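You operate a simulated robot arm through the tools that you are given. There is no shell and no other tool. Be economical: measure what you need, move in short steps, check, and stop when the job is done.

You are at the controls of a simulated two-armed robot. One attempt, no reset.

TASK
Put the black rubber buffer on the top of the service stand away on the lower shelf of the control desk. Open the red-handled cart drawer, put the orange star insert on the top of the service stand away in the inside of the red-handled cart drawer and shut the drawer again. Any order will do.

The check looks at the end state, three seconds after you hand in, the way a careful person would. Anything else that was tipped, shoved, dropped, spilled or broken makes it a failure.

THE ROBOT
Two 7-joint arms with fingered hands on one trunk, on a base that drives. Base frame: it is fixed to the floor where the robot stands at the start and does not move with it; the origin is under the middle of the robot, x ahead of it, y to its left, z up. Readings come in m, rad, newtons and seconds.
The left shoulder is at the start at [0.06, 0.166, 0.876], the right one opposite. With the tool pointing down near the work surface each hand reaches from about 0.34 to 0.86 m from the robot's upright axis, wherever it stands, measured 20 degrees to its own side. Places, roughly: inside of the red-handled cart drawer [0.9, -0.7, 0.7]; lower shelf of the control desk [1.5, 4.6, 0.4]; red-handled cart drawer [0.9, -0.8, 0.7]. Payload 5 kg a hand.
The tool frame of a hand sits at the grasp point between the pads (the TCP): z along the fingers, y along the line on which they close. The tips reach 0.032 m beyond it. Largest opening 0.16 m; the body of the gripper starts 0.089 m behind the TCP. The gripper is a hand of 3 fingers: y runs from the thumb to the fingers, the wrist lies at [0, 0, -0.267] in the tool frame, and closing takes about 1.5 s.
Orientation is that of the tool frame in the base frame, as a unit quaternion [x, y, z, w]. With the fingers straight down and closing along the base's y, the tool's x points along the base's -x, its y along +y and its z along -z.

THE INTERFACE
- The arms move only by the tool jog_arm. It takes "left_targets", "right_targets" or both (then of equal length, played together; a hand with none holds still); each is a list that holds one entry, the list of rows, each a list of 7 numbers: the turn, a rotation vector about the tool's x, y, z in rad, then the shift along the tool's x, y, z in m, then the finger opening in m, from 0 to 0.16. In form: [[[ax, ay, az, tx, ty, tz, hand], ...]]. A call has 1 to 12 rows; each row shifts and turns the commanded pose from where the row before left it, along the tool's axes as they then stand. A row lasts 0.2 s, in which the tool goes at most 0.05 m and 0.15 rad; a call with a longer step from one row to the next is refused whole, and so is a gripper value outside its range. A pose out of reach is approached as far as the arm can. The call stops where the force on the tool passes 40 N (or 10 N more than at its start, if that is more) or the arm is blocked; 0.2 s more then pass. Each finger travels about 0.045 m/s and halts on what it meets, pressing with about 27 N; the grip force reading is that of the motor and also rises with nothing between the fingers. The clock runs only during rows and for 0.2 s after the last one: add rows that do not move to give the fingers time. The reply holds the time, the measured pose of the TCP, the force on the tool along the base axes, the opening and the grip force, in the units named above and with some noise, with the torque about the TCP (base axes, N m) and any sound that the robot's microphone picked up.
- Cameras (640 x 400 px; columns grow to the right, rows downward): "scene" is now at [0.0514, 0.0016, 1.5226]; the picture's right is [0.03, -1.00, 0.00], its down [-0.68, -0.02, -0.74] and it looks along [0.74, 0.02, -0.68] (base axes); focal length 270 px, centre (320, 200). "left" rides on the left gripper at [-0.065, -0.004, -0.116] in its tool frame; the picture's right is [0.06, -1.00, 0.00], its down [0.87, 0.05, -0.49] and it looks along [0.49, 0.03, 0.87] (tool axes); focal length 261 px, centre (320, 200). "right" rides on the right gripper at [0.065, -0.004, -0.116] in its tool frame; the picture's right is [0.06, 1.00, 0.00], its down [-0.87, 0.05, -0.49] and it looks along [-0.49, 0.03, 0.87] (tool axes); focal length 261 px, centre (320, 200). There is no depth. A picture from a camera that has moved, and an enlarged one, comes with that camera's place and axes in the base frame and with its lens.
- camera(camera): a new picture of that camera. The clock stands still meanwhile.
- lift_body(by): slides the trunk up (or, below 0, down) by that many m; the arms and the scene camera ride with it, the base frame stays. It gives what a move gives, with no picture.
- drive_base(legs): drives the robot by 1 to 6 legs, each [ahead, turn to the left] in m and rad, along the robot's own axes; the way and the turn of a leg run together, so that a leg with both is an arc; at most 1.5 m and 3.142 rad a leg. The arms and the cameras ride along, it lands a little off, and it stops where it bumps. It gives what a move gives.
- hand_shape(shape, hand): the hand has 3 fingers and takes this shape, open, in about a second: jaw (thumb against the fingers, like two jaws); tri (thumb and two fingers); tip (a fingertip pinch); poke (one finger out to press); point (the index stretched); flat (the hand flat); cup (the hand cupped); fist (a fist). The gripper value then closes the fingers along that shape, each until it touches; the sizes above hold for jaw. It gives what a move gives, with no picture.
- head_to(pan, tilt): turns the head with the scene camera to pan (to the left, within 1.501 rad either way) and tilt (down, from -0.506 to 1.204), counted from straight ahead of the robot. It gives what a move gives.
- zoom(camera, box): a new picture of the part [left, top, right, bottom] of that camera's present view, enlarged. The clock stands still meanwhile.
- finish_job(): hands the job in; it is judged then, once.

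Work in short steps. Places have to be worked out from the pictures, the camera data and where the tool is seen: move nearer, look again, correct. Check each grasp and each placing, and mend what went wrong. You have 165 turns and 118 pictures in all, those below and enlarged ones among them. Open the grippers and draw the arms clear of the work before you hand the job in, unless the task says otherwise; then end with one line.

The tools are called after "Emit:" by a JSON object that holds its "op" and its "data". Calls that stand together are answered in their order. jog_arm: Moves the arms, as the interface text tells. Its arguments: {"type":"object","properties":{"left_targets":{"type":"array","items":{"type":"array","items":{"type":"array","items":{"type":"number"}}}},"right_targets":{"type":"array","items":{"type":"array","items":{"type":"array","items":{"type":"number"}}}}},"required":[]} The other tools are called the same way: lift_body (by) slides the trunk up or down; hand_shape (shape, hand) gives the hand a shape; drive_base (legs) drives the base; head_to (pan, tilt) turns the head that bears the scene camera; camera (camera) takes a picture; zoom (camera, box) takes an enlarged picture of a part of a camera's view; finish_job () hands the job in.

At the start:

```text
time: 0.0
left_position: [0.6729, 0.3054, 1.1103]
left_orientation: [0.0, 1.0, 0.0, 0.0]
left_ft_force: [0.2, 0.1, 0.4]
left_wrist_torque: [0.02, 0.01, -0.03]
left_opening: 0.1601
left_finger_force: 0.1
left_shape: jaw
right_position: [0.518, -0.1228, 1.0684]
right_orientation: [0.001, 1.0, -0.001, 0.002]
right_ft_force: [0.2, -1.0, -0.7]
right_wrist_torque: [-0.02, 0.02, 0.02]
right_opening: 0.1598
right_finger_force: 0.0
right_shape: jaw
trunk travel left (down, up): [-0.425, 0.165]
robot x, y, heading: [0.0005, -0.0005, -0.002]
head pan, tilt: [0.031, 0.742]
```

scene: 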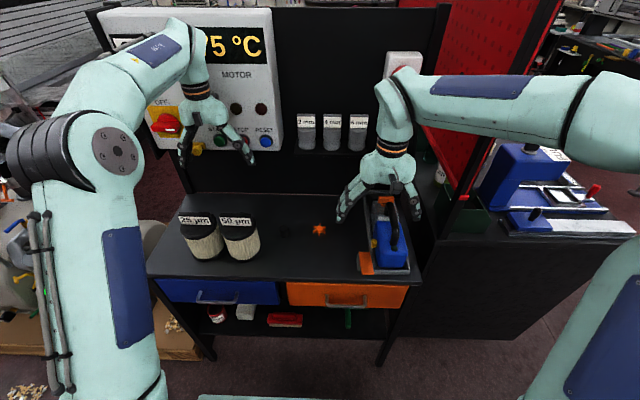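
right: 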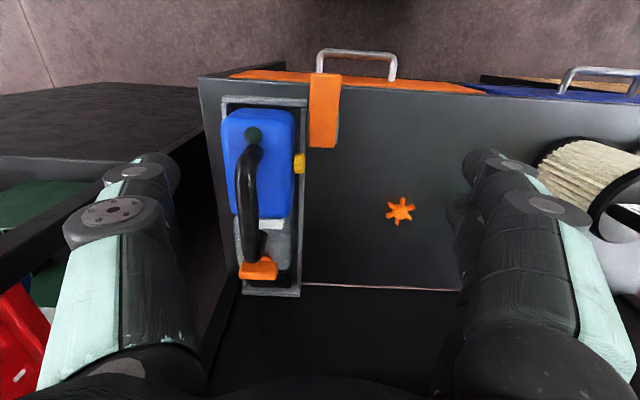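
left: 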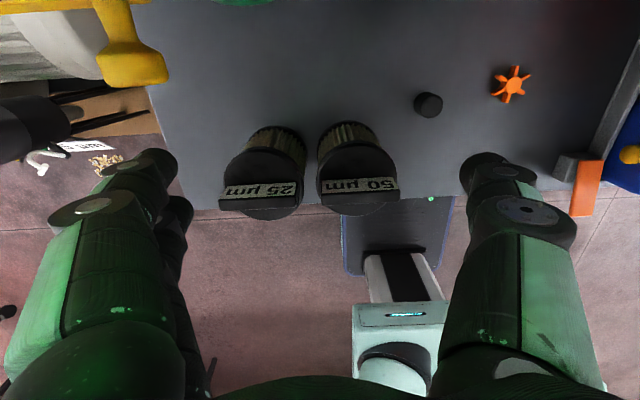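

The buffer looks to be near [0.663, 0.145] and the star near [0.68, 0.022]. I'll look to the right for the cart first.

Emit:
{"op": "head_to", "data": {"pan": -0.8, "tilt": 0.6}}

Emit:
{"op": "camera", "data": {"camera": "scene"}}

Emit:
{"op": "head_to", "data": {"pan": 1.2, "tilt": 0.3}}

Emit:
{"op": "camera", "data": {"camera": "scene"}}

```text
time: 1.1
left_position: [0.6736, 0.305, 1.1103]
left_orientation: [0.0, 1.0, 0.001, 0.0]
left_ft_force: [-0.1, 0.5, -0.5]
left_wrist_torque: [-0.01, 0.0, 0.0]
left_opening: 0.1598
left_finger_force: 0.0
left_shape: jaw
right_position: [0.5174, -0.1225, 1.068]
right_orientation: [0.001, 1.0, 0.001, 0.001]
right_ft_force: [-0.2, 0.1, 0.3]
right_wrist_torque: [-0.02, 0.0, -0.03]
right_opening: 0.1599
right_finger_force: 0.1
right_shape: jaw
trunk travel left (down, up): [-0.425, 0.165]
robot x, y, heading: [0.0003, -0.0019, -0.002]
head pan, tilt: [-0.799, 0.6]
```

```text
114 pictures are left
camera scene: at [0.0299, -0.0644, 1.5349], right [-0.72, -0.7, 0.0], down [-0.39, 0.4, -0.82], along [0.58, -0.59, -0.57], focal length 270 px, centre (320, 200)
```

scene: 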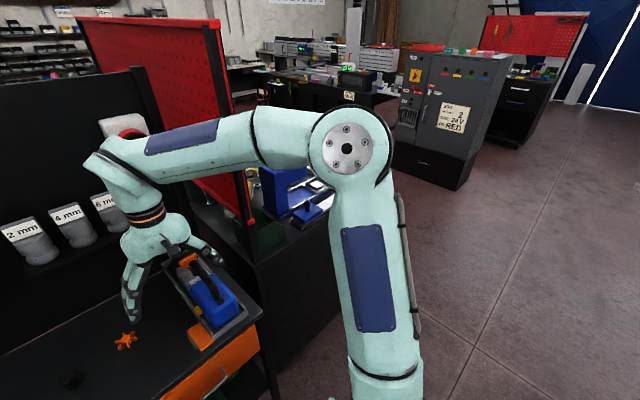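

```text
time: 3.1
left_position: [0.6727, 0.3058, 1.1111]
left_orientation: [0.0, 1.0, 0.0, 0.0]
left_ft_force: [-0.2, -1.1, 0.5]
left_wrist_torque: [-0.01, -0.01, 0.01]
left_opening: 0.16
left_finger_force: 0.0
left_shape: jaw
right_position: [0.517, -0.1224, 1.0693]
right_orientation: [0.0, 1.0, -0.001, 0.001]
right_ft_force: [-0.2, 0.6, 0.7]
right_wrist_torque: [0.03, -0.01, -0.02]
right_opening: 0.1601
right_finger_force: 0.0
right_shape: jaw
trunk travel left (down, up): [-0.425, 0.165]
robot x, y, heading: [-0.0006, 0.0013, 0.003]
head pan, tilt: [1.201, 0.3]
```

```text
113 pictures are left
camera scene: at [0.0021, 0.086, 1.5623], right [0.93, -0.36, 0.0], down [-0.11, -0.28, -0.96], along [0.35, 0.89, -0.3], focal length 270 px, centre (320, 200)
```

scene: 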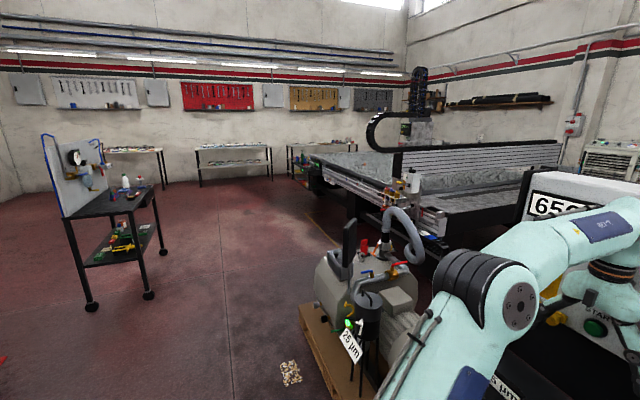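

The control desk should appear at around (307,183) in this view, so I'll zoom there.

Emit:
{"op": "zoom", "data": {"camera": "scene", "box": [180, 100, 460, 275]}}

Emit:
{"op": "zoom", "data": {"camera": "right", "box": [220, 60, 540, 260]}}

```text
2.29 times, centred on (320, 188) of scene
camera zoom: at [0.0021, 0.086, 1.5623], right [0.93, -0.36, 0.0], down [-0.11, -0.28, -0.96], along [0.35, 0.89, -0.3], focal length 618 px, centre (320, 229)
```

zoom: 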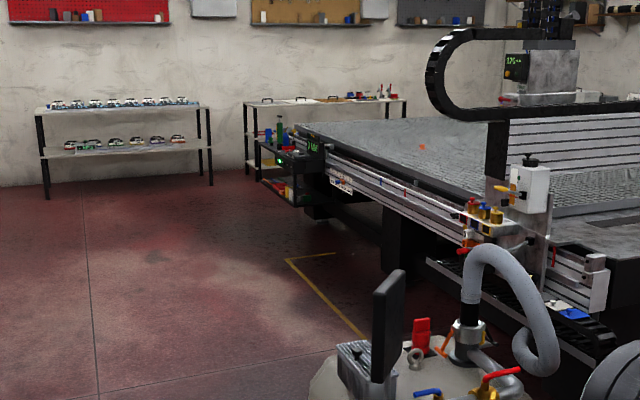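

```text
2.00 times, centred on (380, 160) of right
camera zoom: at [0.453, -0.1261, 1.1836], right [-0.06, 1.0, 0.0], down [0.87, 0.05, 0.49], along [0.49, 0.03, -0.87], focal length 521 px, centre (200, 280)
```

zoom: 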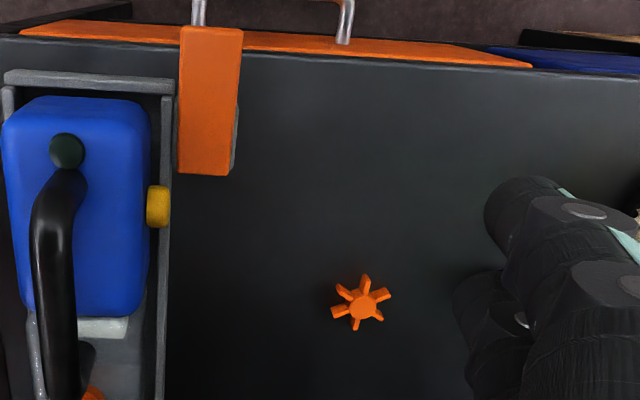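

The left hand goes over the buffer first, while the right hand stays where it is.

Emit:
{"op": "jog_arm", "data": {"left_targets": [[[0, 0, 0, 0.0025, -0.04, 0, 0.12], [0, 0, 0, 0.0025, -0.04, 0, 0.1], [0, 0, 0, 0.0025, -0.04, 0, 0.09], [0, 0, 0, 0.0025, -0.04, 0, 0.08], [0, 0, 0, 0, 0, 0.045, 0.08], [0, 0, 0, 0, 0, 0.045, 0.08], [0, 0, 0, 0, 0, 0.045, 0.08], [0, 0, 0, 0, 0, 0, 0.08]]]}}

Emit:
{"op": "camera", "data": {"camera": "left"}}

Emit:
{"op": "camera", "data": {"camera": "right"}}

```text
time: 4.9
left_position: [0.6625, 0.1445, 0.9743]
left_orientation: [0.001, 1.0, -0.001, 0.0]
left_ft_force: [-1.1, -0.2, 0.1]
left_wrist_torque: [-0.01, 0.02, -0.04]
left_opening: 0.0806
left_finger_force: 0.0
left_shape: jaw
right_position: [0.5167, -0.1228, 1.069]
right_orientation: [0.001, 1.0, -0.001, 0.001]
right_ft_force: [-1.5, 0.4, -0.1]
right_wrist_torque: [0.0, 0.0, 0.02]
right_opening: 0.16
right_finger_force: 0.0
right_shape: jaw
trunk travel left (down, up): [-0.425, 0.165]
robot x, y, heading: [-0.0035, -0.0015, 0.009]
head pan, tilt: [1.201, 0.3]
```

```text
110 pictures are left
camera left: at [0.7279, 0.1405, 1.0898], right [-0.06, -1.0, 0.0], down [-0.87, 0.05, 0.49], along [-0.49, 0.03, -0.87], focal length 261 px, centre (320, 200)
```

left: 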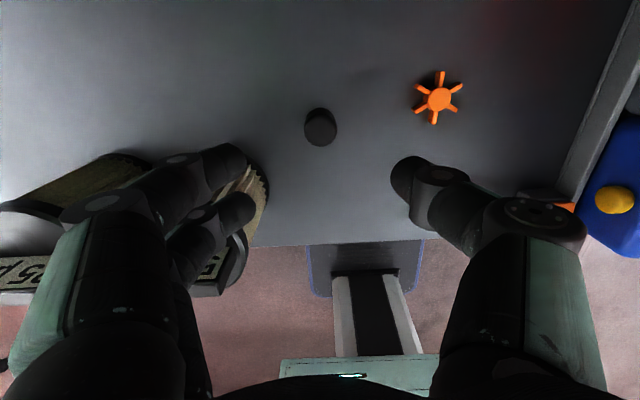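

```text
109 pictures are left
camera right: at [0.4529, -0.1261, 1.1837], right [-0.06, 1.0, 0.0], down [0.87, 0.05, 0.49], along [0.49, 0.03, -0.87], focal length 261 px, centre (320, 200)
```

right: 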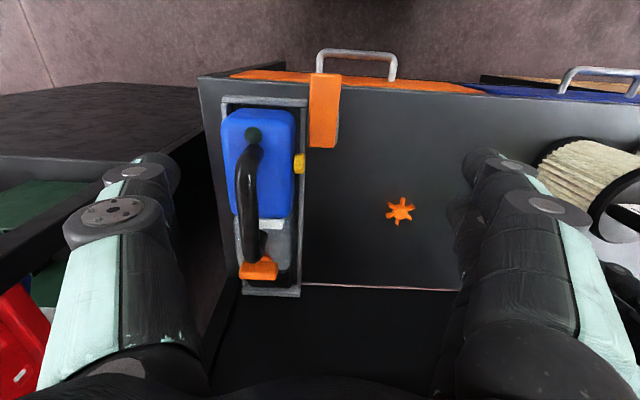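

The buffer sits centred below the left hand. I'll zoom in to judge its height before going down.

Emit:
{"op": "zoom", "data": {"camera": "left", "box": [270, 80, 370, 170]}}

```text
4.44 times, centred on (320, 125) of left
camera zoom: at [0.7279, 0.1405, 1.0898], right [-0.06, -1.0, 0.0], down [-0.87, 0.05, 0.49], along [-0.49, 0.03, -0.87], focal length 1158 px, centre (320, 533)
```

zoom: 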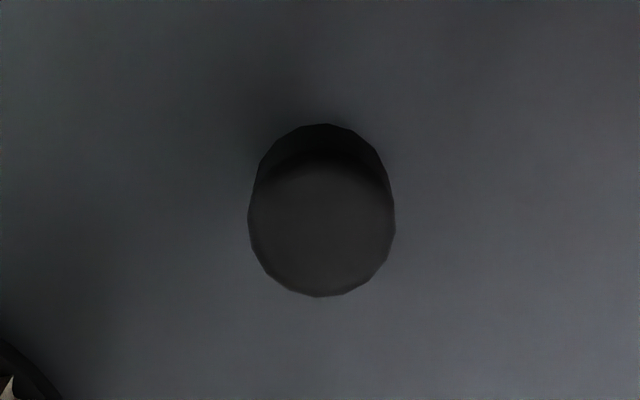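

The buffer is about 33 mm wide and 30 mm tall. I'll lower the hand so the fingertips stop just above the surface, then close.

Emit:
{"op": "jog_arm", "data": {"left_targets": [[[0, 0, 0, 0, 0, 0.045, 0.08], [0, 0, 0, 0, 0, 0.045, 0.08], [0, 0, 0, 0, 0, 0.042, 0.08], [0, 0, 0, 0, 0, 0, 0.08], [0, 0, 0, 0, 0, 0, 0.02], [0, 0, 0, 0, 0, 0, 0.02], [0, 0, 0, 0, 0, 0, 0.02], [0, 0, 0, 0, 0, 0, 0.02], [0, 0, 0, 0, 0, 0, 0.02], [0, 0, 0, 0, 0, 0, 0.02]]]}}

Emit:
{"op": "camera", "data": {"camera": "left"}}

```text
time: 7.1
left_position: [0.6633, 0.1406, 0.8442]
left_orientation: [0.0, 1.0, 0.001, 0.0]
left_ft_force: [-0.1, 0.2, -1.1]
left_wrist_torque: [0.04, -0.01, 0.01]
left_opening: 0.0206
left_finger_force: 26.8
left_shape: jaw
right_position: [0.5175, -0.1226, 1.0696]
right_orientation: [0.001, 1.0, 0.0, 0.002]
right_ft_force: [0.3, -0.3, -0.1]
right_wrist_torque: [0.0, 0.01, -0.01]
right_opening: 0.1599
right_finger_force: 0.0
right_shape: jaw
trunk travel left (down, up): [-0.425, 0.165]
robot x, y, heading: [0.0003, -0.0002, -0.001]
head pan, tilt: [1.201, 0.3]
```

```text
107 pictures are left
camera left: at [0.7291, 0.1375, 0.9589], right [-0.06, -1.0, 0.0], down [-0.87, 0.05, 0.49], along [-0.49, 0.03, -0.87], focal length 261 px, centre (320, 200)
```

left: 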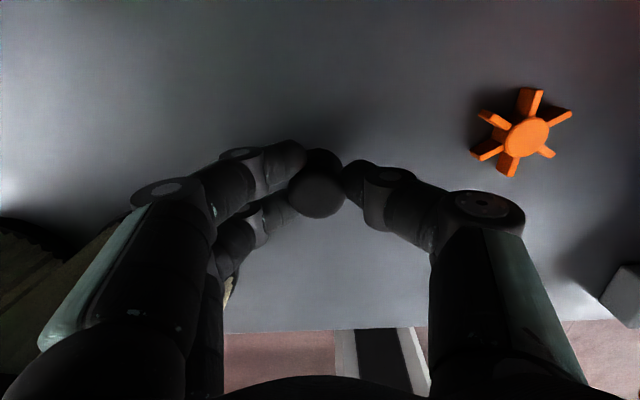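

The opening reads 0.0206, less than the buffer's width, so I'll check how well it's held.

Emit:
{"op": "zoom", "data": {"camera": "left", "box": [240, 120, 400, 240]}}

```text
3.33 times, centred on (320, 180) of left
camera zoom: at [0.7291, 0.1375, 0.9589], right [-0.06, -1.0, 0.0], down [-0.87, 0.05, 0.49], along [-0.49, 0.03, -0.87], focal length 869 px, centre (320, 267)
```

zoom: 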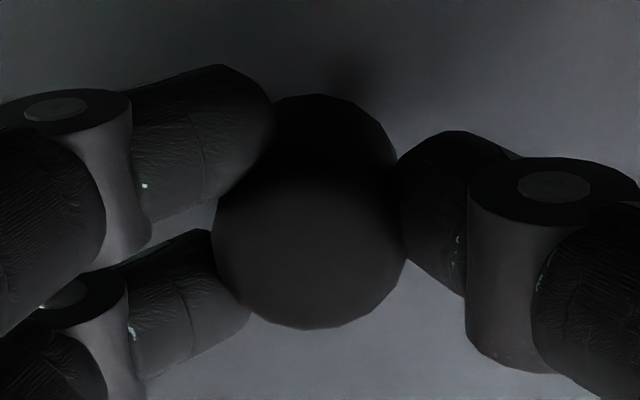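

The buffer is caged between the thumb and two fingers, which is a solid grasp. I'll lift it and move it left, clear of the filters.

Emit:
{"op": "jog_arm", "data": {"left_targets": [[[0, 0, 0, 0, 0, -0.03, 0.02], [0, 0, 0, 0, 0, -0.045, 0.02], [0, 0, 0, 0, 0, -0.045, 0.02], [0, 0, 0, 0, 0, -0.045, 0.02], [0, 0, 0, 0, 0, -0.045, 0.02], [0, 0, 0, 0, 0, -0.045, 0.02], [0, 0, 0, 0, 0.045, 0, 0.02], [0, 0, 0, 0, 0.045, 0, 0.02], [0, 0, 0, 0, 0.045, 0, 0.02], [0, 0, 0, 0, 0.045, 0, 0.02]]]}}

Emit:
{"op": "camera", "data": {"camera": "left"}}

Emit:
{"op": "jog_arm", "data": {"right_targets": [[[0, 0, 0, -0.033, 0.03, 0, 0.15], [0, 0, 0, -0.033, 0.03, 0, 0.13], [0, 0, 0, -0.033, 0.03, 0, 0.11], [0, 0, 0, -0.033, 0.03, 0, 0.1], [0, 0, 0, -0.032, 0.028, 0, 0.1], [0, 0, 0, 0, 0, 0.045, 0.1], [0, 0, 0, 0, 0, 0.045, 0.1], [0, 0, 0, 0, 0, 0.02, 0.1]]]}}

Emit:
{"op": "camera", "data": {"camera": "right"}}

```text
time: 9.3
left_position: [0.6601, 0.3284, 1.0996]
left_orientation: [0.0, 1.0, 0.0, 0.0]
left_ft_force: [0.1, 0.8, -0.3]
left_wrist_torque: [-0.03, -0.03, -0.01]
left_opening: 0.0205
left_finger_force: 26.6
left_shape: jaw
right_position: [0.5175, -0.1211, 1.0687]
right_orientation: [0.001, 1.0, 0.0, 0.0]
right_ft_force: [-0.2, -0.7, -0.3]
right_wrist_torque: [-0.03, 0.01, 0.0]
right_opening: 0.1598
right_finger_force: 0.2
right_shape: jaw
trunk travel left (down, up): [-0.425, 0.165]
robot x, y, heading: [-0.003, 0.0064, -0.003]
head pan, tilt: [1.201, 0.3]
```

```text
105 pictures are left
camera left: at [0.7264, 0.3251, 1.2149], right [-0.06, -1.0, 0.0], down [-0.87, 0.06, 0.49], along [-0.49, 0.03, -0.87], focal length 261 px, centre (320, 200)
```

left: 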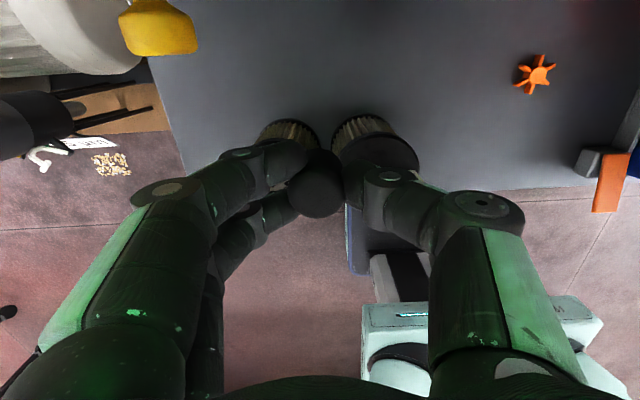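

```text
time: 11.1
left_position: [0.6607, 0.3282, 1.0998]
left_orientation: [-0.001, 1.0, 0.0, 0.0]
left_ft_force: [0.0, -0.6, -0.4]
left_wrist_torque: [-0.01, -0.01, 0.01]
left_opening: 0.0204
left_finger_force: 27.2
left_shape: jaw
right_position: [0.6828, 0.0249, 0.9597]
right_orientation: [0.001, 1.0, -0.001, 0.001]
right_ft_force: [-0.2, -0.8, 0.0]
right_wrist_torque: [-0.04, 0.01, -0.01]
right_opening: 0.1004
right_finger_force: 0.0
right_shape: jaw
trunk travel left (down, up): [-0.425, 0.165]
robot x, y, heading: [0.0012, -0.0001, -0.001]
head pan, tilt: [1.201, 0.3]
```

```text
104 pictures are left
camera right: at [0.6191, 0.0222, 1.0746], right [-0.06, 1.0, 0.0], down [0.87, 0.05, 0.49], along [0.49, 0.03, -0.87], focal length 261 px, centre (320, 200)
```

right: 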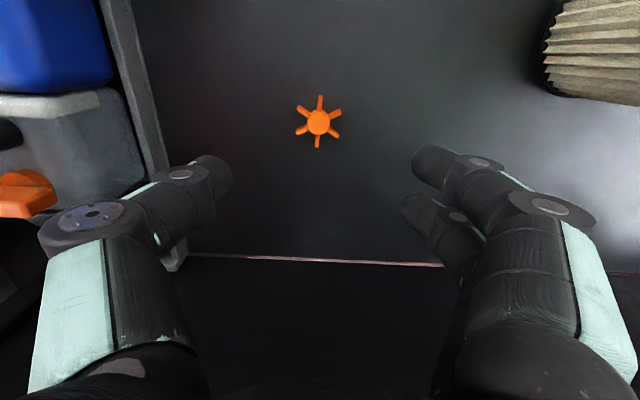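

The star is near [0.678, 0.024]. I'll shift slightly, descend and close on it.

Emit:
{"op": "jog_arm", "data": {"right_targets": [[[0, 0, 0, 0.002, 0, 0.04, 0.1], [0, 0, 0, 0.002, 0, 0.04, 0.1], [0, 0, 0, 0, 0, 0.04, 0.1], [0, 0, 0, 0, 0, 0, 0.1], [0, 0, 0, 0, 0, 0, 0.01], [0, 0, 0, 0, 0, 0, 0.01], [0, 0, 0, 0, 0, 0, 0.01], [0, 0, 0, 0, 0, 0, 0.01], [0, 0, 0, 0, 0, 0, 0.01], [0, 0, 0, 0, 0, 0, 0.01], [0, 0, 0, 0, 0, 0, 0.01]]]}}

Emit:
{"op": "zoom", "data": {"camera": "right", "box": [200, 80, 440, 260]}}

```text
time: 13.5
left_position: [0.6595, 0.3282, 1.1004]
left_orientation: [0.0, 1.0, 0.0, -0.001]
left_ft_force: [0.1, 0.2, -1.3]
left_wrist_torque: [0.0, 0.01, 0.0]
left_opening: 0.0209
left_finger_force: 27.0
left_shape: jaw
right_position: [0.6769, 0.0269, 0.8392]
right_orientation: [0.001, 1.0, 0.0, 0.001]
right_ft_force: [-1.2, 2.0, 8.4]
right_wrist_torque: [0.19, 0.06, 0.02]
right_opening: 0.0252
right_finger_force: 27.2
right_shape: jaw
trunk travel left (down, up): [-0.425, 0.165]
robot x, y, heading: [0.0026, 0.0003, 0.002]
head pan, tilt: [1.201, 0.3]
```

```text
2.22 times, centred on (320, 170) of right
camera zoom: at [0.613, 0.0229, 0.9545], right [-0.06, 1.0, 0.0], down [0.87, 0.05, 0.49], along [0.49, 0.03, -0.87], focal length 579 px, centre (320, 267)
```

zoom: 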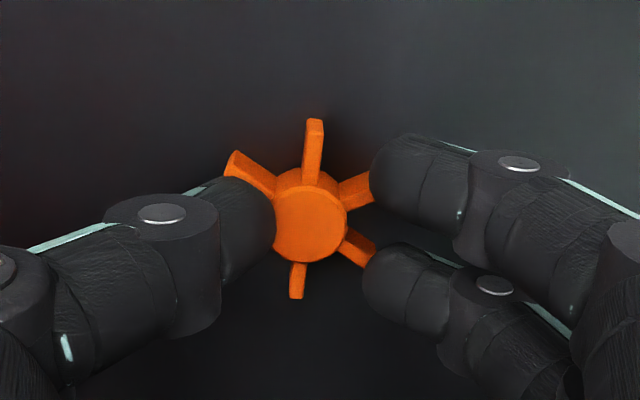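

The star is gripped, so I'll lift it and check.

Emit:
{"op": "jog_arm", "data": {"right_targets": [[[0, 0, 0, 0, 0, -0.02, 0.01], [0, 0, 0, 0, 0, -0.04, 0.01], [0, 0, 0, 0, 0, -0.045, 0.01], [0, 0, 0, 0, 0, -0.045, 0.01], [0, 0, 0, 0, 0, -0.045, 0.01], [0, 0, 0, 0, 0, -0.045, 0.01], [0, 0, 0, 0.04, -0.025, 0, 0.01], [0, 0, 0, 0.04, -0.025, 0, 0.01], [0, 0, 0, 0.04, -0.025, 0, 0.01], [0, 0, 0, 0.04, -0.025, 0, 0.01]]]}}

Emit:
{"op": "zoom", "data": {"camera": "right", "box": [160, 50, 480, 290]}}

Emit:
{"op": "head_to", "data": {"pan": -1.0, "tilt": 0.6}}

Emit:
{"op": "camera", "data": {"camera": "scene"}}

```text
time: 15.7
left_position: [0.66, 0.3262, 1.1006]
left_orientation: [0.0, 1.0, 0.0, 0.002]
left_ft_force: [0.2, -0.3, -1.1]
left_wrist_torque: [0.0, -0.03, -0.02]
left_opening: 0.0209
left_finger_force: 27.1
left_shape: jaw
right_position: [0.5125, -0.0742, 1.0793]
right_orientation: [0.001, 1.0, 0.0, 0.001]
right_ft_force: [-0.4, 0.1, -0.2]
right_wrist_torque: [0.0, 0.02, 0.01]
right_opening: 0.0233
right_finger_force: 27.5
right_shape: jaw
trunk travel left (down, up): [-0.425, 0.165]
robot x, y, heading: [0.0009, -0.0008, -0.003]
head pan, tilt: [1.201, 0.3]
```

```text
1.67 times, centred on (320, 170) of right
camera zoom: at [0.4486, -0.0772, 1.1955], right [-0.06, 1.0, 0.0], down [0.87, 0.05, 0.49], along [0.49, 0.03, -0.87], focal length 434 px, centre (320, 250)
```

zoom: 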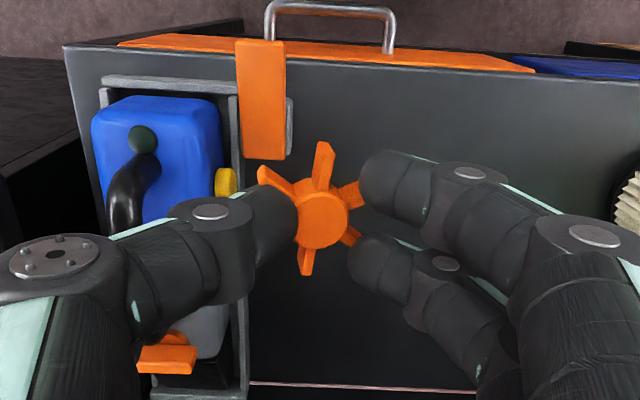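

```text
time: 17.8
left_position: [0.6606, 0.3275, 1.0996]
left_orientation: [0.001, 1.0, -0.001, 0.0]
left_ft_force: [-0.8, 0.0, -0.5]
left_wrist_torque: [0.01, -0.02, 0.0]
left_opening: 0.0207
left_finger_force: 27.0
left_shape: jaw
right_position: [0.5153, -0.0723, 1.08]
right_orientation: [0.001, 1.0, 0.0, 0.001]
right_ft_force: [-0.3, -0.4, -0.5]
right_wrist_torque: [0.0, -0.02, 0.02]
right_opening: 0.0227
right_finger_force: 27.0
right_shape: jaw
trunk travel left (down, up): [-0.425, 0.165]
robot x, y, heading: [0.0012, -0.0001, 0.001]
head pan, tilt: [-1.0, 0.6]
```

```text
101 pictures are left
camera scene: at [0.0161, -0.0754, 1.5349], right [-0.84, -0.54, 0.0], down [-0.31, 0.48, -0.83], along [0.45, -0.69, -0.56], focal length 270 px, centre (320, 200)
```

scene: 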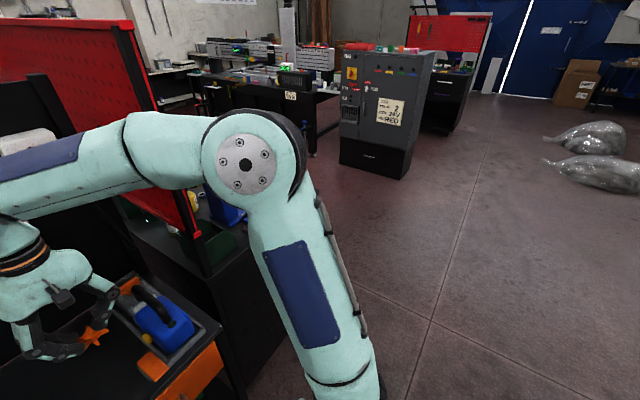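

Both items are held. I'll back off from the stand, turn right and drive so I can see the cart.

Emit:
{"op": "drive_base", "data": {"legs": [[-0.4, 0], [0, -1.57], [0.8, 0], [0, 1.3]]}}

Emit:
{"op": "head_to", "data": {"pan": 0, "tilt": 0.55}}

Emit:
{"op": "camera", "data": {"camera": "scene"}}

```text
time: 31.1
left_position: [0.348, -0.614, 1.1004]
left_orientation: [0.099, 0.995, -0.001, 0.001]
left_ft_force: [-0.4, 0.7, -0.1]
left_wrist_torque: [0.01, 0.0, -0.01]
left_opening: 0.0204
left_finger_force: 27.3
left_shape: jaw
right_position: [0.1261, -0.9774, 1.0803]
right_orientation: [0.1, 0.995, 0.0, 0.002]
right_ft_force: [-0.5, 0.2, 0.3]
right_wrist_torque: [0.01, 0.01, 0.0]
right_opening: 0.0156
right_finger_force: 26.7
right_shape: jaw
trunk travel left (down, up): [-0.425, 0.165]
robot x, y, heading: [-0.3639, -0.8038, -0.199]
head pan, tilt: [-1.0, 0.6]
```

```text
time: 32.4
left_position: [0.3482, -0.6144, 1.0986]
left_orientation: [0.099, 0.995, -0.001, 0.0]
left_ft_force: [-0.9, -1.0, -0.2]
left_wrist_torque: [0.0, -0.01, -0.01]
left_opening: 0.0204
left_finger_force: 26.9
left_shape: jaw
right_position: [0.1253, -0.9783, 1.0801]
right_orientation: [0.1, 0.995, 0.0, 0.0]
right_ft_force: [-0.1, 0.3, 0.9]
right_wrist_torque: [-0.02, 0.0, -0.01]
right_opening: 0.0158
right_finger_force: 26.8
right_shape: jaw
trunk travel left (down, up): [-0.425, 0.165]
robot x, y, heading: [-0.3634, -0.8046, -0.198]
head pan, tilt: [0.0, 0.55]
```

```text
100 pictures are left
camera scene: at [-0.3074, -0.8172, 1.5394], right [-0.2, -0.98, 0.0], down [-0.51, 0.1, -0.85], along [0.84, -0.17, -0.52], focal length 270 px, centre (320, 200)
```

scene: 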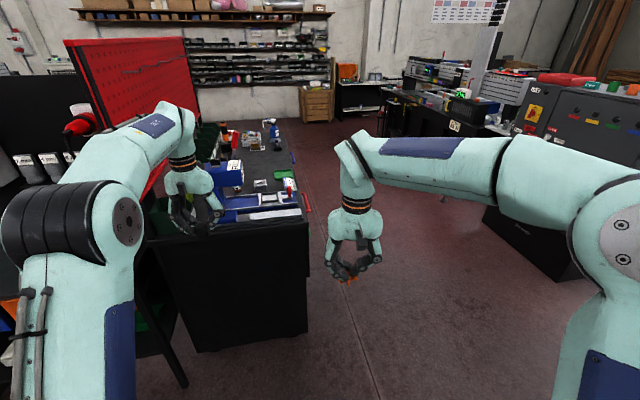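

The cart's drawer faces -y, and its red handle shows at about [1.0, -1.0]. I'll drive around to face it.

Emit:
{"op": "drive_base", "data": {"legs": [[0, -0.435], [1.0, 0], [0.69, 0], [0, 2.2]]}}

Emit:
{"op": "camera", "data": {"camera": "scene"}}

Emit:
{"op": "zoom", "data": {"camera": "right", "box": [160, 50, 480, 290]}}

```text
time: 47.7
left_position: [0.6661, -1.1793, 1.0999]
left_orientation: [0.71, -0.704, 0.0, 0.0]
left_ft_force: [1.0, 0.1, 0.0]
left_wrist_torque: [-0.03, -0.05, 0.04]
left_opening: 0.0204
left_finger_force: 27.5
left_shape: jaw
right_position: [1.0685, -1.3232, 1.0813]
right_orientation: [0.709, -0.705, 0.0, 0.0]
right_ft_force: [-0.3, 0.4, 0.0]
right_wrist_torque: [0.03, -0.01, 0.03]
right_opening: 0.0155
right_finger_force: 27.2
right_shape: jaw
trunk travel left (down, up): [-0.425, 0.165]
robot x, y, heading: [1.0015, -1.8384, 1.578]
head pan, tilt: [0.0, 0.55]
```

```text
99 pictures are left
camera scene: at [0.9972, -1.7796, 1.5394], right [1.0, 0.01, 0.0], down [0.0, -0.52, -0.85], along [-0.01, 0.85, -0.52], focal length 270 px, centre (320, 200)
```

scene: 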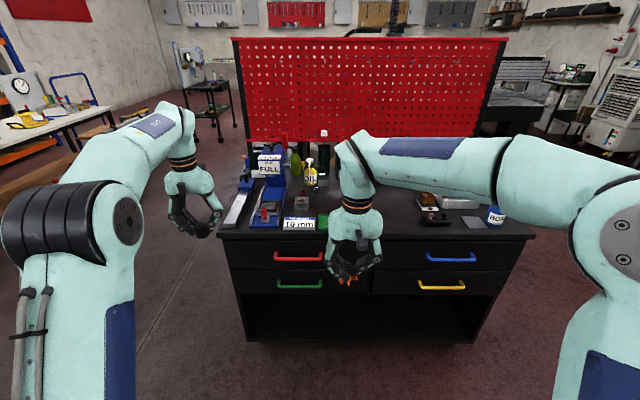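

```text
1.67 times, centred on (320, 170) of right
camera zoom: at [1.0738, -1.3882, 1.1955], right [-1.0, -0.07, 0.0], down [-0.06, 0.87, 0.49], along [-0.03, 0.49, -0.87], focal length 434 px, centre (320, 250)
```

zoom: 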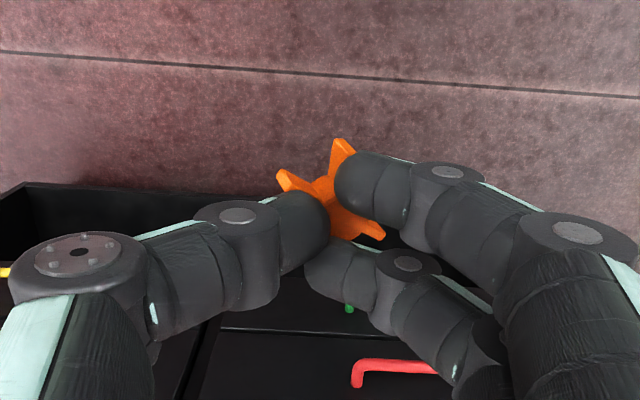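

The red handle is at about [0.89, -0.92]. I'll study the cart top and handle to find a free spot for parking the buffer briefly.

Emit:
{"op": "zoom", "data": {"camera": "scene", "box": [200, 130, 540, 345]}}

Emit:
{"op": "camera", "data": {"camera": "left"}}

```text
1.86 times, centred on (370, 238) of scene
camera zoom: at [0.9972, -1.7796, 1.5394], right [1.0, 0.01, 0.0], down [0.0, -0.52, -0.85], along [-0.01, 0.85, -0.52], focal length 503 px, centre (227, 130)
```

zoom: 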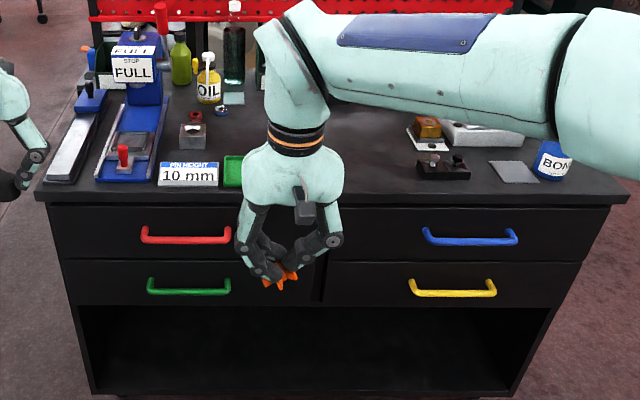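

```text
96 pictures are left
camera left: at [0.6713, -1.1149, 1.2148], right [1.0, -0.05, 0.0], down [-0.05, -0.87, 0.49], along [-0.03, -0.49, -0.87], focal length 261 px, centre (320, 200)
```

left: 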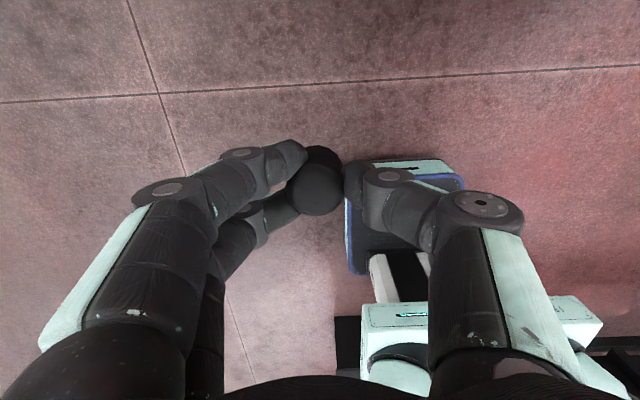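

Neither hand is free to open the drawer, so I'll deliver the buffer first. I'll drive west and then north along x≈-0.1 towards the control desk.

Emit:
{"op": "drive_base", "data": {"legs": [[0, 1.563], [1.1, 0], [0, -1.57], [1.5, 0], [1.5, 0]]}}

Emit:
{"op": "head_to", "data": {"pan": -0.35, "tilt": 0.35}}

Emit:
{"op": "camera", "data": {"camera": "scene"}}

```text
time: 74.8
left_position: [-0.5962, 1.7619, 1.0996]
left_orientation: [0.726, -0.687, -0.001, 0.0]
left_ft_force: [0.4, 0.4, -1.3]
left_wrist_torque: [-0.03, -0.02, -0.01]
left_opening: 0.0198
left_finger_force: 27.2
left_shape: jaw
right_position: [-0.1876, 1.638, 1.0803]
right_orientation: [0.726, -0.688, 0.0, 0.0]
right_ft_force: [0.7, -0.3, -0.9]
right_wrist_torque: [-0.05, 0.0, 0.02]
right_opening: 0.0153
right_finger_force: 27.0
right_shape: jaw
trunk travel left (down, up): [-0.425, 0.165]
robot x, y, heading: [-0.2337, 1.1222, 1.627]
head pan, tilt: [0.0, 0.55]
```

```text
time: 75.6
left_position: [-0.596, 1.761, 1.1002]
left_orientation: [0.727, -0.687, 0.001, 0.0]
left_ft_force: [-1.1, -0.6, -0.2]
left_wrist_torque: [-0.01, 0.02, 0.03]
left_opening: 0.0201
left_finger_force: 27.3
left_shape: jaw
right_position: [-0.1883, 1.6385, 1.0798]
right_orientation: [0.726, -0.687, -0.001, 0.0]
right_ft_force: [0.1, 0.9, 0.2]
right_wrist_torque: [-0.01, 0.01, -0.02]
right_opening: 0.0154
right_finger_force: 26.8
right_shape: jaw
trunk travel left (down, up): [-0.425, 0.165]
robot x, y, heading: [-0.2295, 1.1226, 1.626]
head pan, tilt: [-0.351, 0.351]
```

```text
95 pictures are left
camera scene: at [-0.2055, 1.178, 1.5576], right [0.96, -0.29, 0.0], down [-0.1, -0.33, -0.94], along [0.27, 0.9, -0.34], focal length 270 px, centre (320, 200)
```

scene: 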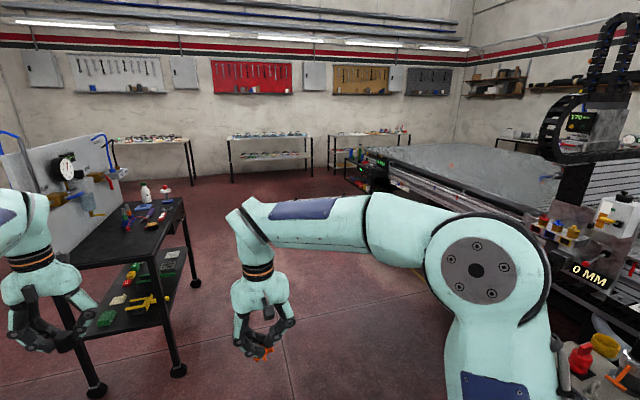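

The base drifted a little to the left. I'll zoom in on the desk at the end of the machine.

Emit:
{"op": "zoom", "data": {"camera": "scene", "box": [310, 120, 470, 220]}}

```text
4.00 times, centred on (390, 170) of scene
camera zoom: at [-0.2055, 1.178, 1.5576], right [0.96, -0.29, 0.0], down [-0.1, -0.33, -0.94], along [0.27, 0.9, -0.34], focal length 1082 px, centre (40, 320)
```

zoom: 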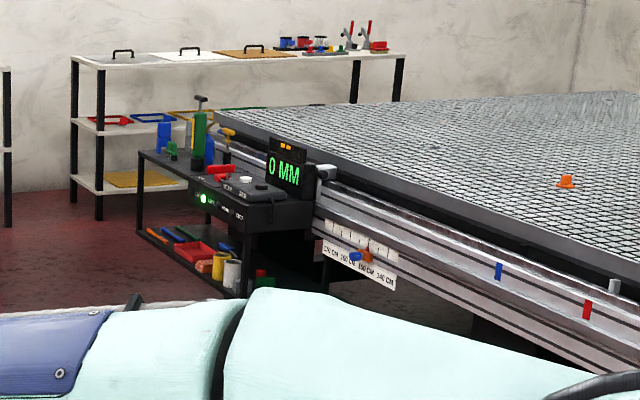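

The desk's open side appears to face -x, with its edge near x≈1.4 and y from 4.3 to 5.3. I'll drive to about (0.4, 4.4) and face +x.

Emit:
{"op": "drive_base", "data": {"legs": [[0, -0.21], [1.2, 0], [0, -0.06], [1.1, 0], [1.05, 0], [0, -1.35]]}}

Emit:
{"op": "head_to", "data": {"pan": 0.1, "tilt": 0.6}}

Emit:
{"op": "camera", "data": {"camera": "scene"}}

```text
time: 96.2
left_position: [1.062, 4.6165, 1.0995]
left_orientation: [0.032, 0.999, 0.0, -0.001]
left_ft_force: [-0.1, 0.2, -0.6]
left_wrist_torque: [-0.01, 0.03, 0.0]
left_opening: 0.0195
left_finger_force: 27.1
left_shape: jaw
right_position: [0.8912, 4.2266, 1.0809]
right_orientation: [0.034, 0.999, 0.0, 0.001]
right_ft_force: [0.6, -1.0, -1.2]
right_wrist_torque: [0.03, -0.02, -0.01]
right_opening: 0.015
right_finger_force: 27.1
right_shape: jaw
trunk travel left (down, up): [-0.425, 0.165]
robot x, y, heading: [0.3805, 4.3326, -0.068]
head pan, tilt: [-0.351, 0.351]
```

```text
time: 97.1
left_position: [1.0617, 4.6178, 1.1]
left_orientation: [0.032, 0.999, 0.0, 0.0]
left_ft_force: [0.5, 0.0, 0.0]
left_wrist_torque: [-0.02, 0.02, 0.02]
left_opening: 0.0196
left_finger_force: 26.8
left_shape: jaw
right_position: [0.8903, 4.2274, 1.0805]
right_orientation: [0.034, 0.999, 0.0, 0.0]
right_ft_force: [0.7, 0.1, -1.0]
right_wrist_torque: [0.0, 0.03, 0.0]
right_opening: 0.0151
right_finger_force: 26.8
right_shape: jaw
trunk travel left (down, up): [-0.425, 0.165]
robot x, y, heading: [0.379, 4.3314, -0.063]
head pan, tilt: [0.099, 0.6]
```

```text
93 pictures are left
camera scene: at [0.438, 4.3369, 1.5349], right [0.03, -1.0, 0.0], down [-0.56, -0.02, -0.83], along [0.82, 0.03, -0.56], focal length 270 px, centre (320, 200)
```

scene: 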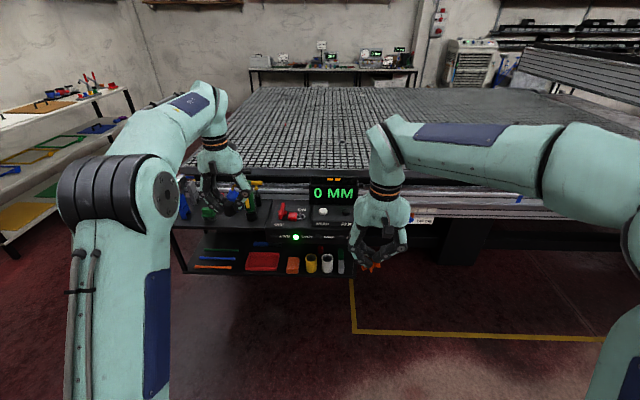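

Emit:
{"op": "zoom", "data": {"camera": "scene", "box": [160, 160, 400, 310]}}

```text
2.67 times, centred on (280, 235) of scene
camera zoom: at [0.438, 4.3369, 1.5349], right [0.03, -1.0, 0.0], down [-0.56, -0.02, -0.83], along [0.82, 0.03, -0.56], focal length 721 px, centre (427, 107)
```

zoom: 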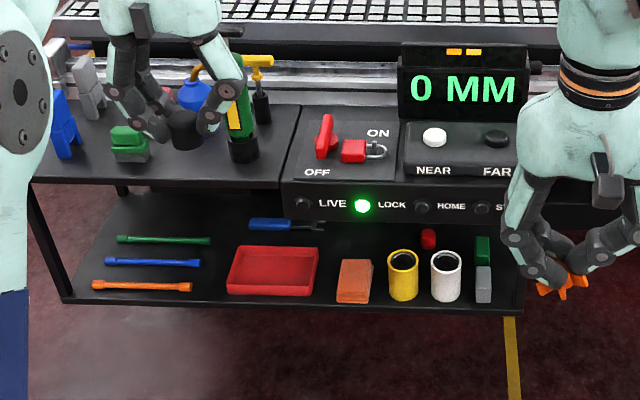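

The shelf front edge is near x≈1.40 and z≈0.4, and the widest gap is between the wrenches and the red tray at y≈4.83. I'll pull both hands back a bit, drive closer and look again.

Emit:
{"op": "jog_arm", "data": {"left_targets": [[[0, 0, 0, 0.045, 0, 0, 0.02], [0, 0, 0, 0.045, 0, 0, 0.02], [0, 0, 0, 0.045, 0, 0, 0.02], [0, 0, 0, 0.045, 0, 0, 0.02]]], "right_targets": [[[0, 0, 0, 0.03, 0, 0, 0.01], [0, 0, 0, 0.03, 0, 0, 0.01], [0, 0, 0, 0.03, 0, 0, 0.01], [0, 0, 0, 0.0, 0, 0, 0.01]]]}}

Emit:
{"op": "drive_base", "data": {"legs": [[0, 0.7], [0.4, 0], [0, -0.634]]}}

Emit:
{"op": "lift_body", "data": {"by": -0.3}}

Emit:
{"op": "head_to", "data": {"pan": 0.25, "tilt": 0.75}}

Emit:
{"op": "camera", "data": {"camera": "scene"}}

```text
time: 98.1
left_position: [0.8853, 4.6293, 1.1018]
left_orientation: [0.033, 0.999, 0.0, 0.0]
left_ft_force: [0.0, 0.7, 0.6]
left_wrist_torque: [-0.05, -0.04, 0.02]
left_opening: 0.0197
left_finger_force: 27.1
left_shape: jaw
right_position: [0.7985, 4.2336, 1.0833]
right_orientation: [0.033, 0.999, 0.0, 0.001]
right_ft_force: [0.2, 0.1, 0.3]
right_wrist_torque: [-0.01, 0.01, 0.03]
right_opening: 0.0153
right_finger_force: 26.7
right_shape: jaw
trunk travel left (down, up): [-0.425, 0.165]
robot x, y, heading: [0.3838, 4.3355, -0.069]
head pan, tilt: [0.099, 0.6]
```

```text
time: 104.2
left_position: [1.1857, 4.8953, 1.1014]
left_orientation: [-0.002, 1.0, 0.0, 0.0]
left_ft_force: [-0.1, -0.5, -0.7]
left_wrist_torque: [0.02, 0.0, -0.03]
left_opening: 0.0198
left_finger_force: 26.8
left_shape: jaw
right_position: [1.1258, 4.4949, 1.081]
right_orientation: [-0.001, 1.0, 0.0, 0.001]
right_ft_force: [0.4, -0.7, -0.2]
right_wrist_torque: [0.0, 0.01, -0.01]
right_opening: 0.0149
right_finger_force: 27.3
right_shape: jaw
trunk travel left (down, up): [-0.425, 0.165]
robot x, y, heading: [0.7, 4.567, 0.002]
head pan, tilt: [0.099, 0.6]
```

```text
time: 107.2
left_position: [1.1843, 4.8952, 0.8011]
left_orientation: [-0.002, 1.0, 0.001, 0.0]
left_ft_force: [0.1, 0.9, -0.4]
left_wrist_torque: [-0.02, 0.0, 0.0]
left_opening: 0.0195
left_finger_force: 27.0
left_shape: jaw
right_position: [1.126, 4.4949, 0.7818]
right_orientation: [-0.001, 1.0, -0.001, 0.001]
right_ft_force: [0.0, -0.7, 0.6]
right_wrist_torque: [0.02, 0.03, -0.03]
right_opening: 0.015
right_finger_force: 26.9
right_shape: jaw
trunk travel left (down, up): [-0.125, 0.465]
robot x, y, heading: [0.705, 4.5671, 0.003]
head pan, tilt: [0.099, 0.6]
```

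```text
time: 107.9
left_position: [1.1857, 4.8949, 0.802]
left_orientation: [-0.002, 1.0, 0.0, 0.001]
left_ft_force: [1.3, -0.8, -0.3]
left_wrist_torque: [-0.02, 0.0, -0.05]
left_opening: 0.0196
left_finger_force: 27.2
left_shape: jaw
right_position: [1.1257, 4.4951, 0.7831]
right_orientation: [-0.001, 1.0, 0.0, 0.001]
right_ft_force: [0.1, -0.3, 0.0]
right_wrist_torque: [0.0, -0.02, 0.01]
right_opening: 0.0149
right_finger_force: 26.8
right_shape: jaw
trunk travel left (down, up): [-0.125, 0.465]
robot x, y, heading: [0.6986, 4.5644, 0.006]
head pan, tilt: [0.25, 0.75]
```

```text
91 pictures are left
camera scene: at [0.7504, 4.5862, 1.222], right [0.25, -0.97, 0.0], down [-0.66, -0.17, -0.73], along [0.71, 0.18, -0.68], focal length 270 px, centre (320, 200)
```

scene: 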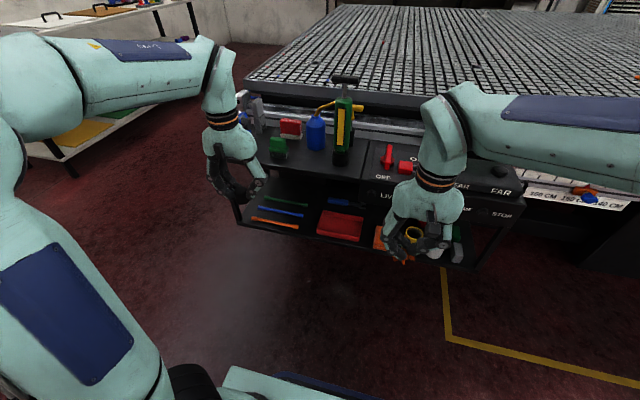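

My shelf depth estimate is poorly conditioned. I'll lower the left hand in front of the desk and tilt it forward, so its camera looks at the shelf.

Emit:
{"op": "jog_arm", "data": {"left_targets": [[[0, 0, 0, 0, -0.02, 0.045, 0.02], [0, 0, 0, 0, -0.02, 0.045, 0.02], [0, 0, 0, 0, 0, 0.045, 0.02], [0, 0, 0, 0, 0, 0.045, 0.02], [0, -0.15, 0, 0, 0, 0, 0.02], [0, -0.15, 0, 0, 0, 0, 0.02], [0, -0.15, 0, 0, 0, 0, 0.02], [0, -0.15, 0, 0, 0, 0, 0.02], [0, -0.15, 0, 0, 0, 0, 0.02], [0, -0.15, 0, 0, 0, 0, 0.02], [0, -0.15, 0, 0, 0, 0, 0.02]]]}}

Emit:
{"op": "camera", "data": {"camera": "left"}}

```text
time: 110.5
left_position: [1.1937, 5.0224, 0.6447]
left_orientation: [-0.122, 0.893, 0.091, 0.423]
left_ft_force: [-0.1, -1.0, 0.5]
left_wrist_torque: [-0.05, -0.01, -0.05]
left_opening: 0.0193
left_finger_force: 27.0
left_shape: jaw
left hand out of reach, approached as far as the arm can: row 9, 10, 11
right_position: [1.1253, 4.4967, 0.7824]
right_orientation: [-0.002, 1.0, 0.0, 0.002]
right_ft_force: [0.2, 0.2, 0.2]
right_wrist_torque: [-0.07, -0.07, -0.05]
right_opening: 0.0149
right_finger_force: 27.0
right_shape: jaw
trunk travel left (down, up): [-0.125, 0.465]
robot x, y, heading: [0.7012, 4.5675, 0.004]
head pan, tilt: [0.25, 0.75]
stopped in row 11 (left hand): the arm was blocked; the commanded pose is now the measured one
```

```text
90 pictures are left
camera left: at [1.1495, 4.9977, 0.7667], right [0.26, -0.96, -0.11], down [-0.91, -0.2, -0.37], along [0.33, 0.19, -0.92], focal length 261 px, centre (320, 200)
```

left: 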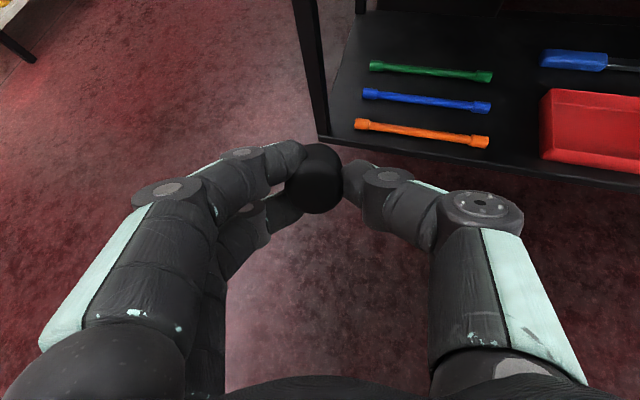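

Triangulating between the two views puts the shelf at z≈0.40 with its front edge at x≈1.40. The wrench ends lie at y≈4.845 and the tray edge at y≈4.77. I'll untwist the left hand to a clean 30° forward tilt first.

Emit:
{"op": "jog_arm", "data": {"left_targets": [[[0.0603, 0.0895, 0.0475, 0, 0, 0, 0.02], [0.0603, 0.0895, 0.0475, 0, 0, 0, 0.02], [0.0603, 0.0895, 0.0475, 0, 0, 0, 0.02], [0.0603, 0.0895, 0.0475, 0, 0, 0, 0.02], [0, 0, 0, 0, 0, 0, 0.02]]]}}

```text
time: 111.7
left_position: [1.1932, 5.023, 0.6438]
left_orientation: [0.0, 0.966, 0.0, 0.26]
left_ft_force: [0.0, 0.2, -0.6]
left_wrist_torque: [0.0, 0.0, -0.01]
left_opening: 0.0193
left_finger_force: 26.8
left_shape: jaw
right_position: [1.1269, 4.4959, 0.7819]
right_orientation: [-0.002, 1.0, -0.001, 0.001]
right_ft_force: [0.2, -0.3, 0.1]
right_wrist_torque: [-0.01, 0.01, 0.02]
right_opening: 0.0148
right_finger_force: 26.9
right_shape: jaw
trunk travel left (down, up): [-0.125, 0.465]
robot x, y, heading: [0.7013, 4.5697, -0.0]
head pan, tilt: [0.25, 0.75]
```

The orientation is now clean. Next I'll move to a pre-place pose in front of the gap, at [1.30, 4.815, 0.475].

Emit:
{"op": "jog_arm", "data": {"left_targets": [[[0, 0, 0, -0.0014, -0.0297, 0.0286, 0.02], [0, 0, 0, -0.0014, -0.0297, 0.0286, 0.02], [0, 0, 0, -0.0014, -0.0297, 0.0286, 0.02], [0, 0, 0, -0.0014, -0.0297, 0.0286, 0.02], [0, 0, 0, -0.0014, -0.0297, 0.0286, 0.02], [0, 0, 0, -0.0014, -0.0297, 0.0286, 0.02], [0, 0, 0, -0.0014, -0.0297, 0.0286, 0.02], [0, 0, 0, 0, 0, 0, 0.02]]]}}

Emit:
{"op": "camera", "data": {"camera": "left"}}

Emit:
{"op": "camera", "data": {"camera": "scene"}}

```text
time: 113.5
left_position: [1.301, 4.8124, 0.4781]
left_orientation: [0.0, 0.966, 0.0, 0.259]
left_ft_force: [0.5, -0.5, -0.8]
left_wrist_torque: [-0.01, -0.01, 0.01]
left_opening: 0.0196
left_finger_force: 26.7
left_shape: jaw
right_position: [1.1265, 4.4959, 0.7819]
right_orientation: [-0.002, 1.0, 0.0, 0.002]
right_ft_force: [0.4, -1.0, 0.1]
right_wrist_torque: [0.02, -0.02, 0.01]
right_opening: 0.015
right_finger_force: 27.1
right_shape: jaw
trunk travel left (down, up): [-0.125, 0.465]
robot x, y, heading: [0.7023, 4.5657, 0.003]
head pan, tilt: [0.25, 0.75]
```

```text
89 pictures are left
camera left: at [1.3013, 4.809, 0.6107], right [-0.05, -1.0, -0.03], down [-1.0, 0.05, -0.01], along [0.01, 0.03, -1.0], focal length 261 px, centre (320, 200)
```

left: 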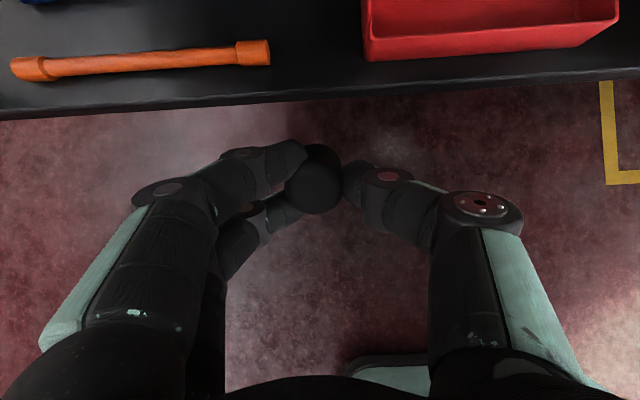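

```text
88 pictures are left
camera scene: at [0.7506, 4.5863, 1.222], right [0.25, -0.97, 0.0], down [-0.66, -0.17, -0.73], along [0.71, 0.18, -0.68], focal length 270 px, centre (320, 200)
```

scene: 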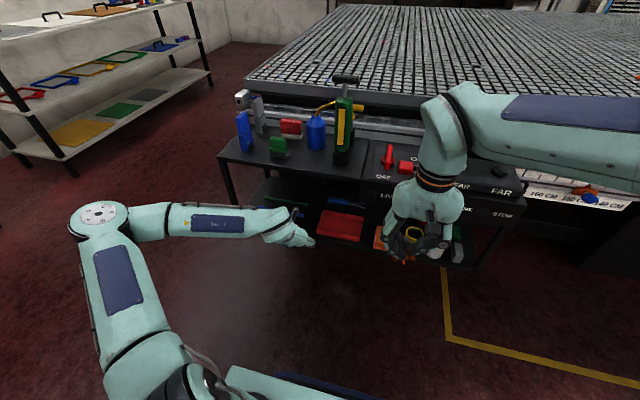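

The gap runs from y≈4.776 to 4.853. I'll move forward under the desk top at this height, then look.

Emit:
{"op": "jog_arm", "data": {"left_targets": [[[0, 0, 0, -0.03, 0.002, 0.018, 0.02], [0, 0, 0, -0.03, 0.002, 0.018, 0.02], [0, 0, 0, -0.03, 0.002, 0.018, 0.02], [0, 0, 0, -0.03, 0.001, 0.018, 0.02], [0, 0, 0, 0, 0, 0, 0.02]]]}}

Emit:
{"op": "camera", "data": {"camera": "left"}}

Emit:
{"op": "zoom", "data": {"camera": "scene", "box": [200, 120, 440, 270]}}

```text
time: 114.7
left_position: [1.4303, 4.8265, 0.4711]
left_orientation: [0.0, 0.966, 0.0, 0.259]
left_ft_force: [0.3, -0.4, -0.1]
left_wrist_torque: [0.0, 0.03, 0.04]
left_opening: 0.0191
left_finger_force: 26.9
left_shape: jaw
left hand out of reach, approached as far as the arm can: row 4
right_position: [1.1265, 4.4957, 0.783]
right_orientation: [-0.001, 1.0, 0.0, 0.002]
right_ft_force: [0.2, 0.8, -0.6]
right_wrist_torque: [0.0, 0.0, 0.03]
right_opening: 0.0151
right_finger_force: 26.5
right_shape: jaw
trunk travel left (down, up): [-0.125, 0.465]
robot x, y, heading: [0.7021, 4.5657, 0.006]
head pan, tilt: [0.25, 0.75]
```

```text
87 pictures are left
camera left: at [1.4289, 4.8223, 0.6035], right [-0.05, -1.0, -0.03], down [-1.0, 0.05, -0.01], along [0.01, 0.03, -1.0], focal length 261 px, centre (320, 200)
```

left: 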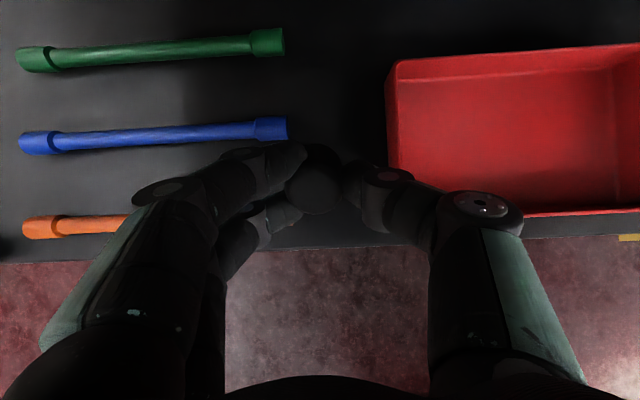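

```text
2.67 times, centred on (320, 195) of scene
camera zoom: at [0.7505, 4.5863, 1.222], right [0.25, -0.97, 0.0], down [-0.66, -0.17, -0.73], along [0.71, 0.18, -0.68], focal length 721 px, centre (320, 213)
```

zoom: 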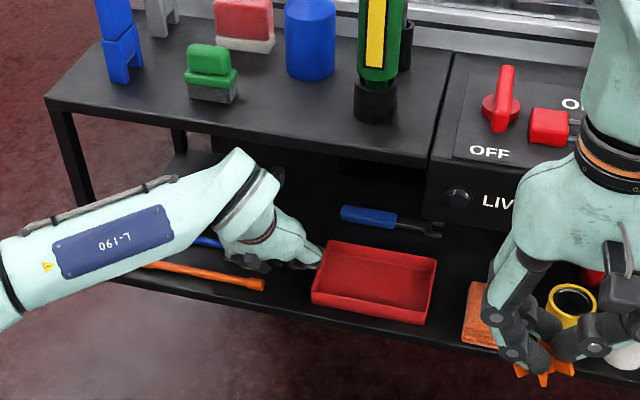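

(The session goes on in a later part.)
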